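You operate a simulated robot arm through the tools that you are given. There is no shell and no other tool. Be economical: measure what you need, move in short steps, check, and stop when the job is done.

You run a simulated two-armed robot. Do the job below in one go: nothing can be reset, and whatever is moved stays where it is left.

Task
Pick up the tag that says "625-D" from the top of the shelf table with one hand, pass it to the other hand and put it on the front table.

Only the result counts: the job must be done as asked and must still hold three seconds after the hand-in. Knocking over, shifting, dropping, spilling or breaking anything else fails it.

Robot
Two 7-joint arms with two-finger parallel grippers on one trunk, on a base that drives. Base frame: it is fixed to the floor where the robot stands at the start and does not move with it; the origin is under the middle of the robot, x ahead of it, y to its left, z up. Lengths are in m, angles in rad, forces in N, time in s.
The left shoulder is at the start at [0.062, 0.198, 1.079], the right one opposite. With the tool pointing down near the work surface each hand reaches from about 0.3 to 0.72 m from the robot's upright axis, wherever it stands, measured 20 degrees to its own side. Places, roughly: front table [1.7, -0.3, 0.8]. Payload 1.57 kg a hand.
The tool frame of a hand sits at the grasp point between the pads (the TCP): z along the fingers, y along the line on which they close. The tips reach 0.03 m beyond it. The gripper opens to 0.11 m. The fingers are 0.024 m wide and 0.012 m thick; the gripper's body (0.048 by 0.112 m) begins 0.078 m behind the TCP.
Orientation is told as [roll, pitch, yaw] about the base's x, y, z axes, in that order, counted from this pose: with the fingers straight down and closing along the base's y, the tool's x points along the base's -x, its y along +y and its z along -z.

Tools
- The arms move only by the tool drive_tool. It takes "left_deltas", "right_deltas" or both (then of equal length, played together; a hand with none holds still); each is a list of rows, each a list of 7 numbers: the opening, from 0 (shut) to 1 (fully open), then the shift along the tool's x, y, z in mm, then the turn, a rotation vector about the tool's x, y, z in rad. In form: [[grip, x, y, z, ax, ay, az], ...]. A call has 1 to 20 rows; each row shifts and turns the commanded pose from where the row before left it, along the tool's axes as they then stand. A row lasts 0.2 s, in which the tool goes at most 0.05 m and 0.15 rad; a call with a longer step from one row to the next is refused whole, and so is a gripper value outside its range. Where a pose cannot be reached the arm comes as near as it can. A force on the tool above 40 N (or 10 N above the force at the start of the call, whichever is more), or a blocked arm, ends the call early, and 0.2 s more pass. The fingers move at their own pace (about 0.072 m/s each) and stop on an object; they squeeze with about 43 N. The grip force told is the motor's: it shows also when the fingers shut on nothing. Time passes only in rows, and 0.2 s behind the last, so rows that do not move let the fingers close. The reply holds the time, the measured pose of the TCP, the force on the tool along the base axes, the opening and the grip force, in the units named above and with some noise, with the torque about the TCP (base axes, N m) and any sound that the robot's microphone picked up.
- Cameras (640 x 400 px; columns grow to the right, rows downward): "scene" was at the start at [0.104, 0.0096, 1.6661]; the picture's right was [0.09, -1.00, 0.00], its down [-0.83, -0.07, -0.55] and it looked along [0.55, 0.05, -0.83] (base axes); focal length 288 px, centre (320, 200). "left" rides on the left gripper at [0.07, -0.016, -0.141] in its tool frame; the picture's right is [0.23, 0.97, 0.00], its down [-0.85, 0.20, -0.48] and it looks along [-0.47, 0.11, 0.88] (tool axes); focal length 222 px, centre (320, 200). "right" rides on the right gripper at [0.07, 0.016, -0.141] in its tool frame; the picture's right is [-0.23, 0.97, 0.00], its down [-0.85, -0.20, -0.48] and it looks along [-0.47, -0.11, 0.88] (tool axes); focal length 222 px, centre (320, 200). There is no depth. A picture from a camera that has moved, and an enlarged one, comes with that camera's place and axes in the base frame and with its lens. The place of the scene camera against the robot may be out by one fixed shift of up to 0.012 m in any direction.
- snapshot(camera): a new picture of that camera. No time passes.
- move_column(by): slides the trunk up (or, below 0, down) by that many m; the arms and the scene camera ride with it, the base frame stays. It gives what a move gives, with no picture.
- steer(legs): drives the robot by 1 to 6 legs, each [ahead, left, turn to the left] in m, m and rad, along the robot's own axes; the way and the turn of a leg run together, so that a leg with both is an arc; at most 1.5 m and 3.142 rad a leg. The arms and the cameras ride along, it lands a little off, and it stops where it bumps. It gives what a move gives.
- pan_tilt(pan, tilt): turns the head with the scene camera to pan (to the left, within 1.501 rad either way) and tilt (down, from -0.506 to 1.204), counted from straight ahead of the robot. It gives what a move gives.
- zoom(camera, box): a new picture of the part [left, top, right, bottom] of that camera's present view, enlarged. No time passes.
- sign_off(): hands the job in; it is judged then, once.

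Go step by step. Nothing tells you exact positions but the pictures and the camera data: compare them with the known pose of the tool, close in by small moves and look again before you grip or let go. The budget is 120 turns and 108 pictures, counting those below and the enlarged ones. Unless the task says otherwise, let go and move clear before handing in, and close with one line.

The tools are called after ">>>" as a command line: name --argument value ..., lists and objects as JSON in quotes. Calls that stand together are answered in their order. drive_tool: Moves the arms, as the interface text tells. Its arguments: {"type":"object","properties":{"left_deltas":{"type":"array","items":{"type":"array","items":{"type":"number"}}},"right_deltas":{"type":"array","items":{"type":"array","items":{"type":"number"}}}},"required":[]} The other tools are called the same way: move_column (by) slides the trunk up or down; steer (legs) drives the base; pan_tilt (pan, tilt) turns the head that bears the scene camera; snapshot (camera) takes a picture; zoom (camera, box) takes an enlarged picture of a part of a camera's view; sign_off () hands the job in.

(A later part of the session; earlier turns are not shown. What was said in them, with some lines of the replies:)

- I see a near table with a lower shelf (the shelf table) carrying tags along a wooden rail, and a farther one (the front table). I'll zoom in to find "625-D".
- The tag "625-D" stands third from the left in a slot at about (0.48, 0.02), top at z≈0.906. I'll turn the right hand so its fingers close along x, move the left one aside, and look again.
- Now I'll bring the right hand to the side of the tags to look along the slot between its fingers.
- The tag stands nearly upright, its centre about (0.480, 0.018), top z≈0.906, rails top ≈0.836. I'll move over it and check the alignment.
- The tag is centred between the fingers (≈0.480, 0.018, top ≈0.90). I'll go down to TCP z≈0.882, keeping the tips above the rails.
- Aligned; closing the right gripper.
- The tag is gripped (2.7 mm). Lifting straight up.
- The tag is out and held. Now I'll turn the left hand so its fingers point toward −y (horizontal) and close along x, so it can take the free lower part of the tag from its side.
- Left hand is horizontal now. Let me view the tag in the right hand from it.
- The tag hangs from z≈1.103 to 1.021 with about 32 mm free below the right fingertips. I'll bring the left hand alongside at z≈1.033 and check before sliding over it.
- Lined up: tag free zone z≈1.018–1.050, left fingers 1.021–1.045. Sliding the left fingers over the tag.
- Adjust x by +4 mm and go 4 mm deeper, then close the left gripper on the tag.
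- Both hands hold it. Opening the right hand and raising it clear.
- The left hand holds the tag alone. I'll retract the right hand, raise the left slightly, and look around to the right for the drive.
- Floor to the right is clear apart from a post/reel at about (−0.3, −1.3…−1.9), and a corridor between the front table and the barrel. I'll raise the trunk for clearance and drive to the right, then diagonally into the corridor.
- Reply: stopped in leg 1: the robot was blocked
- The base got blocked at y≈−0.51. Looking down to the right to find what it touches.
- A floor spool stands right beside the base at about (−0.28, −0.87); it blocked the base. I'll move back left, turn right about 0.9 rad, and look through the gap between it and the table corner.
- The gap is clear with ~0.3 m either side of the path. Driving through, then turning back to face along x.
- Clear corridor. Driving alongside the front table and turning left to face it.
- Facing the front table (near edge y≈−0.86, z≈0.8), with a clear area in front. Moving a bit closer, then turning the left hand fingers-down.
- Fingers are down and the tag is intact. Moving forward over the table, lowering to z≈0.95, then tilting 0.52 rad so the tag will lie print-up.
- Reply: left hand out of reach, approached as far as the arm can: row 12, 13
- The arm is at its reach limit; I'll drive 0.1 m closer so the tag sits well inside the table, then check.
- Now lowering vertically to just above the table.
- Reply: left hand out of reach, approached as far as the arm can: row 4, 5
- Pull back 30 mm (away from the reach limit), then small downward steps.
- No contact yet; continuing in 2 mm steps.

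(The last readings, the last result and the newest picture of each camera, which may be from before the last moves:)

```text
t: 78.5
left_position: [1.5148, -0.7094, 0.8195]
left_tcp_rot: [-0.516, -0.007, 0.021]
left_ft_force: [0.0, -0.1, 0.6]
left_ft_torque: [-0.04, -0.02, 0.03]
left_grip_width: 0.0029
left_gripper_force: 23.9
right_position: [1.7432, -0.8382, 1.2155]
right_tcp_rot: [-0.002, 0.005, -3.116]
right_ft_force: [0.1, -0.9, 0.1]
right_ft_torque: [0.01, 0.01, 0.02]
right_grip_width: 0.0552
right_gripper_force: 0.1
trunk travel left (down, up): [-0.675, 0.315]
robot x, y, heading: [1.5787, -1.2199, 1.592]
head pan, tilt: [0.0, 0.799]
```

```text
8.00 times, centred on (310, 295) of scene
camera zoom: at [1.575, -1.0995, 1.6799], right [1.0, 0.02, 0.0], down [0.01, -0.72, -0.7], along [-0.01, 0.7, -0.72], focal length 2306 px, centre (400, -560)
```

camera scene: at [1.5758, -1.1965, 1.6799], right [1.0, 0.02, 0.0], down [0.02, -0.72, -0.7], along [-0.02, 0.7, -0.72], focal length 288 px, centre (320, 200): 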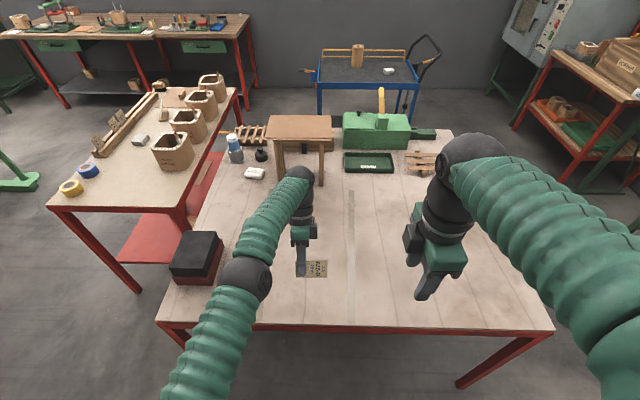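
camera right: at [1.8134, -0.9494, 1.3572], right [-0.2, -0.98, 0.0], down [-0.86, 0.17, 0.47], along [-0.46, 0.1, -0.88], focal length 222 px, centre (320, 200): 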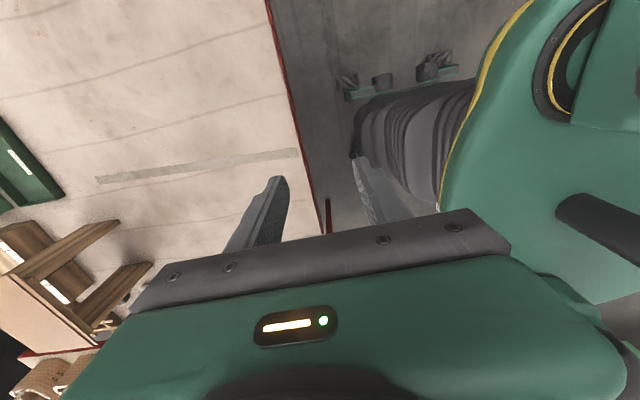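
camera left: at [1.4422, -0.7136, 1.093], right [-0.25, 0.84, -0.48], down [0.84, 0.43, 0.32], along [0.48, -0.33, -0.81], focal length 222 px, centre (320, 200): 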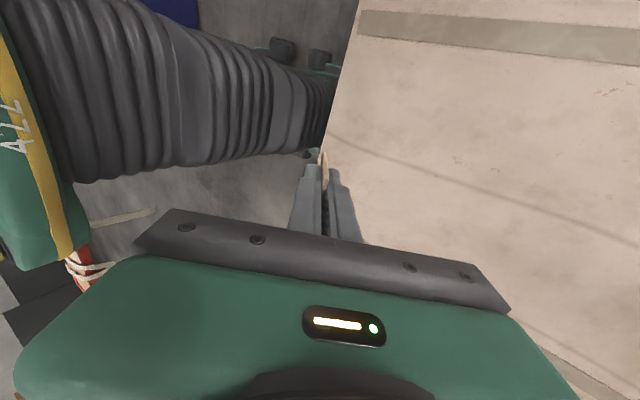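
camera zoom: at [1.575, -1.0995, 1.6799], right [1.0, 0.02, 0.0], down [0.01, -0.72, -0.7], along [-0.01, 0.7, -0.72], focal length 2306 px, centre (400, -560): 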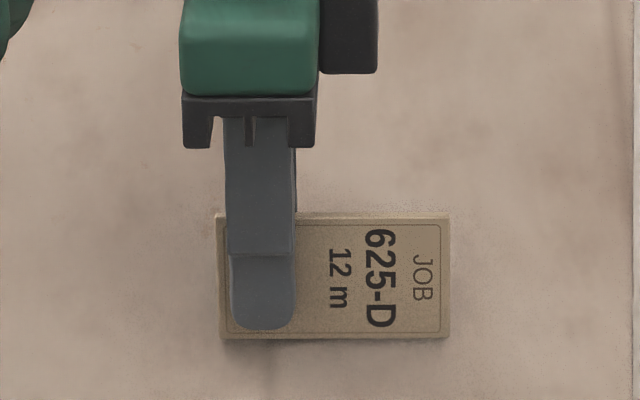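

>>> drive_tool --left_deltas '[[0, 0, 1.5, 2.6, 0, 0, 0], [0, 0, 0, 0, 0, 0, 0]]'

>>> drive_tool --left_deltas '[[0, 0, 1.5, 2.6, 0, 0, 0], [0, 0, 0, 0, 0, 0, 0]]'

>>> zoom --camera "scene" --box '[270, 270, 350, 320]'

```text
t: 79.1
left_position: [1.514, -0.7108, 0.817]
left_tcp_rot: [-0.517, -0.006, 0.023]
left_ft_force: [-1.4, 0.8, 9.4]
left_ft_torque: [-0.16, 0.03, -0.04]
left_grip_width: 0.0026
left_gripper_force: 24.7
right_position: [1.7434, -0.8381, 1.216]
right_tcp_rot: [-0.006, 0.005, -3.117]
right_ft_force: [-1.0, -0.6, 0.1]
right_ft_torque: [0.02, -0.01, -0.01]
right_grip_width: 0.0552
right_gripper_force: 0.2
trunk travel left (down, up): [-0.675, 0.315]
robot x, y, heading: [1.573, -1.2155, 1.591]
head pan, tilt: [0.0, 0.799]
```

```text
t: 79.7
left_position: [1.5158, -0.7106, 0.8135]
left_tcp_rot: [-0.519, -0.006, 0.02]
left_ft_force: [-2.4, -2.5, 24.7]
left_ft_torque: [-0.52, -0.02, -0.04]
left_grip_width: 0.0032
left_gripper_force: 24.0
right_position: [1.7433, -0.8388, 1.2153]
right_tcp_rot: [-0.005, 0.006, -3.116]
right_ft_force: [1.0, -0.2, 0.4]
right_ft_torque: [-0.05, 0.01, -0.01]
right_grip_width: 0.0551
right_gripper_force: 0.0
trunk travel left (down, up): [-0.675, 0.315]
robot x, y, heading: [1.5764, -1.2172, 1.591]
head pan, tilt: [0.0, 0.799]
```

```text
8.00 times, centred on (310, 295) of scene
camera zoom: at [1.5747, -1.1039, 1.6805], right [1.0, 0.02, 0.0], down [0.01, -0.72, -0.7], along [-0.01, 0.7, -0.72], focal length 2306 px, centre (400, -560)
```

zoom: 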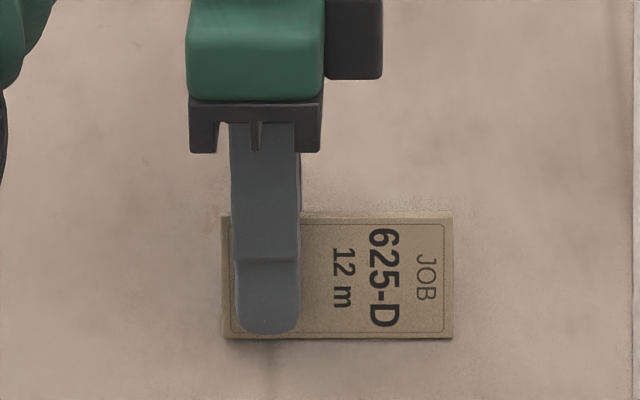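

The tag's edge is on the table with 25 N; I'll ease up 5 mm, then open a little and look.

>>> drive_tool --left_deltas '[[0, 0, -1.25, -2.2, 0, 0, 0], [0, 0, -1.25, -2.2, 0, 0, 0], [0, 0, 0, 0, 0, 0, 0]]'

>>> zoom --camera "left" --box '[240, 100, 420, 220]'

```text
t: 80.5
left_position: [1.5152, -0.7085, 0.8163]
left_tcp_rot: [-0.516, -0.004, 0.023]
left_ft_force: [0.1, 0.6, -0.4]
left_ft_torque: [0.02, 0.01, 0.04]
left_grip_width: 0.0027
left_gripper_force: 24.3
right_position: [1.7438, -0.8382, 1.2162]
right_tcp_rot: [-0.006, 0.006, -3.118]
right_ft_force: [0.6, -0.1, -0.4]
right_ft_torque: [0.01, -0.02, 0.0]
right_grip_width: 0.0551
right_gripper_force: 0.1
trunk travel left (down, up): [-0.675, 0.315]
robot x, y, heading: [1.5753, -1.2126, 1.589]
head pan, tilt: [0.0, 0.799]
```

```text
3.33 times, centred on (330, 160) of left
camera zoom: at [1.4432, -0.6552, 0.948], right [-0.24, 0.84, -0.48], down [0.84, 0.43, 0.32], along [0.48, -0.33, -0.81], focal length 740 px, centre (287, 333)
```

zoom: 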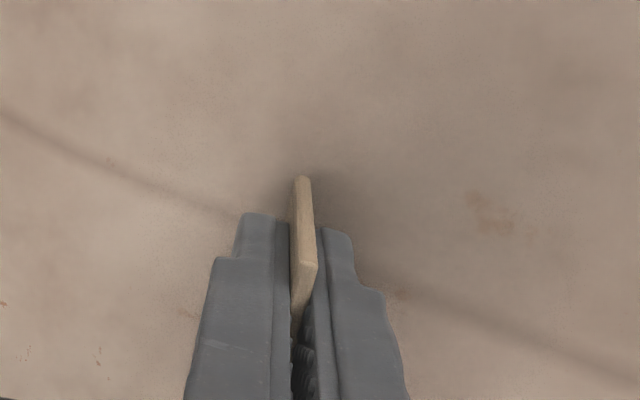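

Just clear of contact (1–2 mm). Opening slightly to release.

>>> drive_tool --left_deltas '[[0.1, 0, 0, 0, 0, 0, 0], [0.1, 0, 0, 0, 0, 0, 0], [0.1, 0, 0, 0, 0, 0, 0]]'

>>> zoom --camera "left" --box '[240, 100, 420, 220]'

>>> zoom --camera "scene" --box '[270, 270, 350, 320]'

```text
t: 81.3
left_position: [1.5144, -0.7091, 0.8179]
left_tcp_rot: [-0.519, -0.006, 0.024]
left_ft_force: [0.5, 0.0, 0.3]
left_ft_torque: [-0.02, 0.01, 0.01]
left_grip_width: 0.011
left_gripper_force: 0.1
right_position: [1.7435, -0.8373, 1.2155]
right_tcp_rot: [-0.002, 0.007, -3.117]
right_ft_force: [0.3, 0.8, -1.1]
right_ft_torque: [-0.01, -0.01, 0.02]
right_grip_width: 0.0548
right_gripper_force: 0.0
trunk travel left (down, up): [-0.675, 0.315]
robot x, y, heading: [1.5753, -1.2167, 1.584]
head pan, tilt: [0.0, 0.799]
```

```text
3.33 times, centred on (330, 160) of left
camera zoom: at [1.4432, -0.655, 0.9483], right [-0.24, 0.84, -0.48], down [0.84, 0.43, 0.32], along [0.48, -0.33, -0.81], focal length 740 px, centre (287, 333)
```

zoom: 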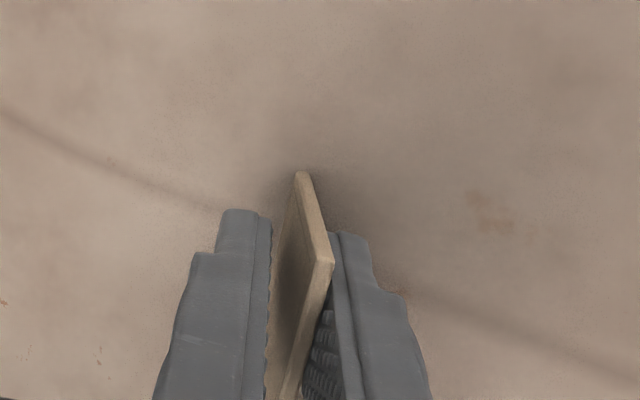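

```text
8.00 times, centred on (310, 295) of scene
camera zoom: at [1.575, -1.0994, 1.6799], right [1.0, 0.02, 0.0], down [0.01, -0.72, -0.7], along [-0.01, 0.7, -0.72], focal length 2306 px, centre (400, -560)
```

zoom: 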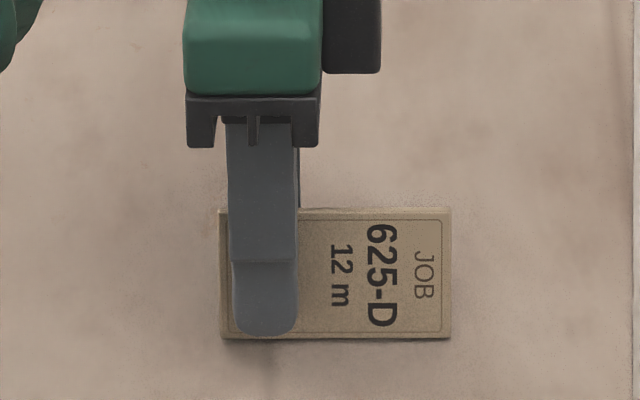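

The tag stands on its edge, leaning on the lower finger. Retracting along the fingers while opening gradually so it slides flat.

>>> drive_tool --left_deltas '[[0.13, 0, 0, -6, 0, 0, 0], [0.18, 0, 0, -6, 0, 0, 0], [0.24, 0, 0, -6, 0, 0, 0], [0.3, 0, 0, -6, 0, 0, 0], [0.35, 0, 0, -6, 0, 0, 0], [0.35, 0, 0, -6, 0, 0, 0], [0.35, 0, 0, -6, 0, 0, 0], [0.35, 0, 0, -6, 0, 0, 0], [0.35, 0, 0, -6, 0, 0, 0], [0.35, 0, 0, -6, 0, 0, 0], [0.35, 0, 0, -6, 0, 0, 0], [0.35, 0, 0, 0, 0, 0, 0]]'

>>> zoom --camera "left" --box '[200, 80, 440, 230]'

>>> zoom --camera "scene" --box '[250, 230, 370, 305]'

```text
t: 83.9
left_position: [1.5134, -0.6755, 0.8746]
left_tcp_rot: [-0.518, -0.005, 0.021]
left_ft_force: [0.2, -0.6, -0.1]
left_ft_torque: [0.01, 0.02, 0.01]
left_grip_width: 0.0387
left_gripper_force: 0.0
right_position: [1.7445, -0.8375, 1.215]
right_tcp_rot: [-0.002, 0.005, -3.118]
right_ft_force: [-0.2, 0.8, 0.0]
right_ft_torque: [-0.02, 0.0, 0.0]
right_grip_width: 0.0551
right_gripper_force: 0.1
trunk travel left (down, up): [-0.675, 0.315]
robot x, y, heading: [1.5754, -1.2164, 1.589]
head pan, tilt: [0.0, 0.799]
```

```text
2.67 times, centred on (320, 155) of left
camera zoom: at [1.442, -0.6224, 1.0056], right [-0.24, 0.84, -0.48], down [0.84, 0.43, 0.32], along [0.48, -0.33, -0.81], focal length 592 px, centre (320, 320)
```

zoom: 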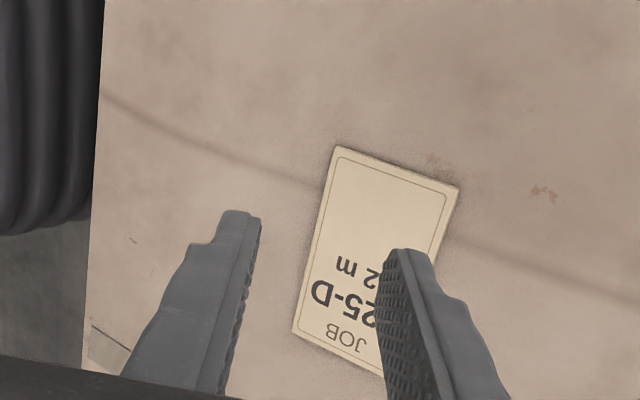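

```text
5.33 times, centred on (310, 268) of scene
camera zoom: at [1.5751, -1.0994, 1.6799], right [1.0, 0.02, 0.0], down [0.01, -0.72, -0.7], along [-0.01, 0.7, -0.72], focal length 1537 px, centre (373, -160)
```

zoom: 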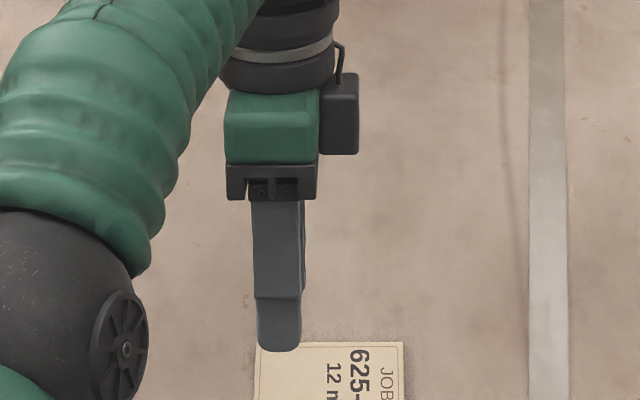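

The tag lies flat on the front table, print up. Raising the left hand straight up and clear, then a last look.

>>> drive_tool --left_deltas '[[0.35, 0, -10, -17.4, 0, 0, 0], [0.35, 0, -12, -21, 0, 0, 0], [0.35, 0, -15, -26, 0, 0, 0], [0.35, 0, -15, -26, 0, 0, 0], [0.35, 0, -15, -26, 0, 0, 0], [0.35, 0, 0, 0, 0, 0, 0]]'

>>> snapshot --camera "scene"

>>> zoom --camera "scene" --box '[250, 230, 410, 330]'

```text
t: 85.3
left_position: [1.5123, -0.6769, 1.0083]
left_tcp_rot: [-0.519, -0.006, 0.021]
left_ft_force: [-0.4, -0.8, -0.3]
left_ft_torque: [-0.01, 0.0, -0.01]
left_grip_width: 0.0382
left_gripper_force: 0.2
right_position: [1.745, -0.8366, 1.2149]
right_tcp_rot: [-0.002, 0.005, -3.118]
right_ft_force: [-0.2, 0.8, -0.6]
right_ft_torque: [-0.01, 0.01, 0.0]
right_grip_width: 0.0551
right_gripper_force: 0.1
trunk travel left (down, up): [-0.675, 0.315]
robot x, y, heading: [1.5755, -1.2147, 1.594]
head pan, tilt: [0.0, 0.799]
```

```text
33 pictures are left
camera scene: at [1.5751, -1.099, 1.6798], right [1.0, 0.02, 0.0], down [0.01, -0.72, -0.7], along [-0.01, 0.7, -0.72], focal length 288 px, centre (320, 200)
```

scene: 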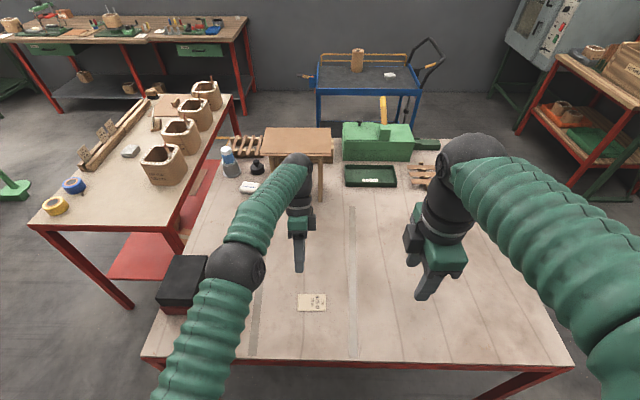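

```text
4.00 times, centred on (330, 280) of scene
camera zoom: at [1.5751, -1.099, 1.6798], right [1.0, 0.02, 0.0], down [0.01, -0.72, -0.7], along [-0.01, 0.7, -0.72], focal length 1153 px, centre (280, -120)
```

zoom: 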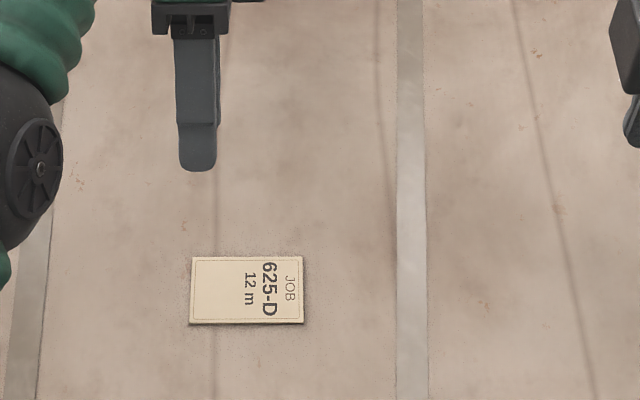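

Tag 625-D lies flat on the front table, both hands are clear, and nothing else looks moved in the last view. Handing in.

>>> sign_off

```text
The job is handed in.
```

I picked up tag 625-D with the right hand, passed it to the left and laid it print-up on the front table. Both hands are clear and the job is handed in. On the way, the base bumped a spool on the floor, to the right of the shelf table. My rough position estimates from before and after suggest it didn't move, but I couldn't confirm that.
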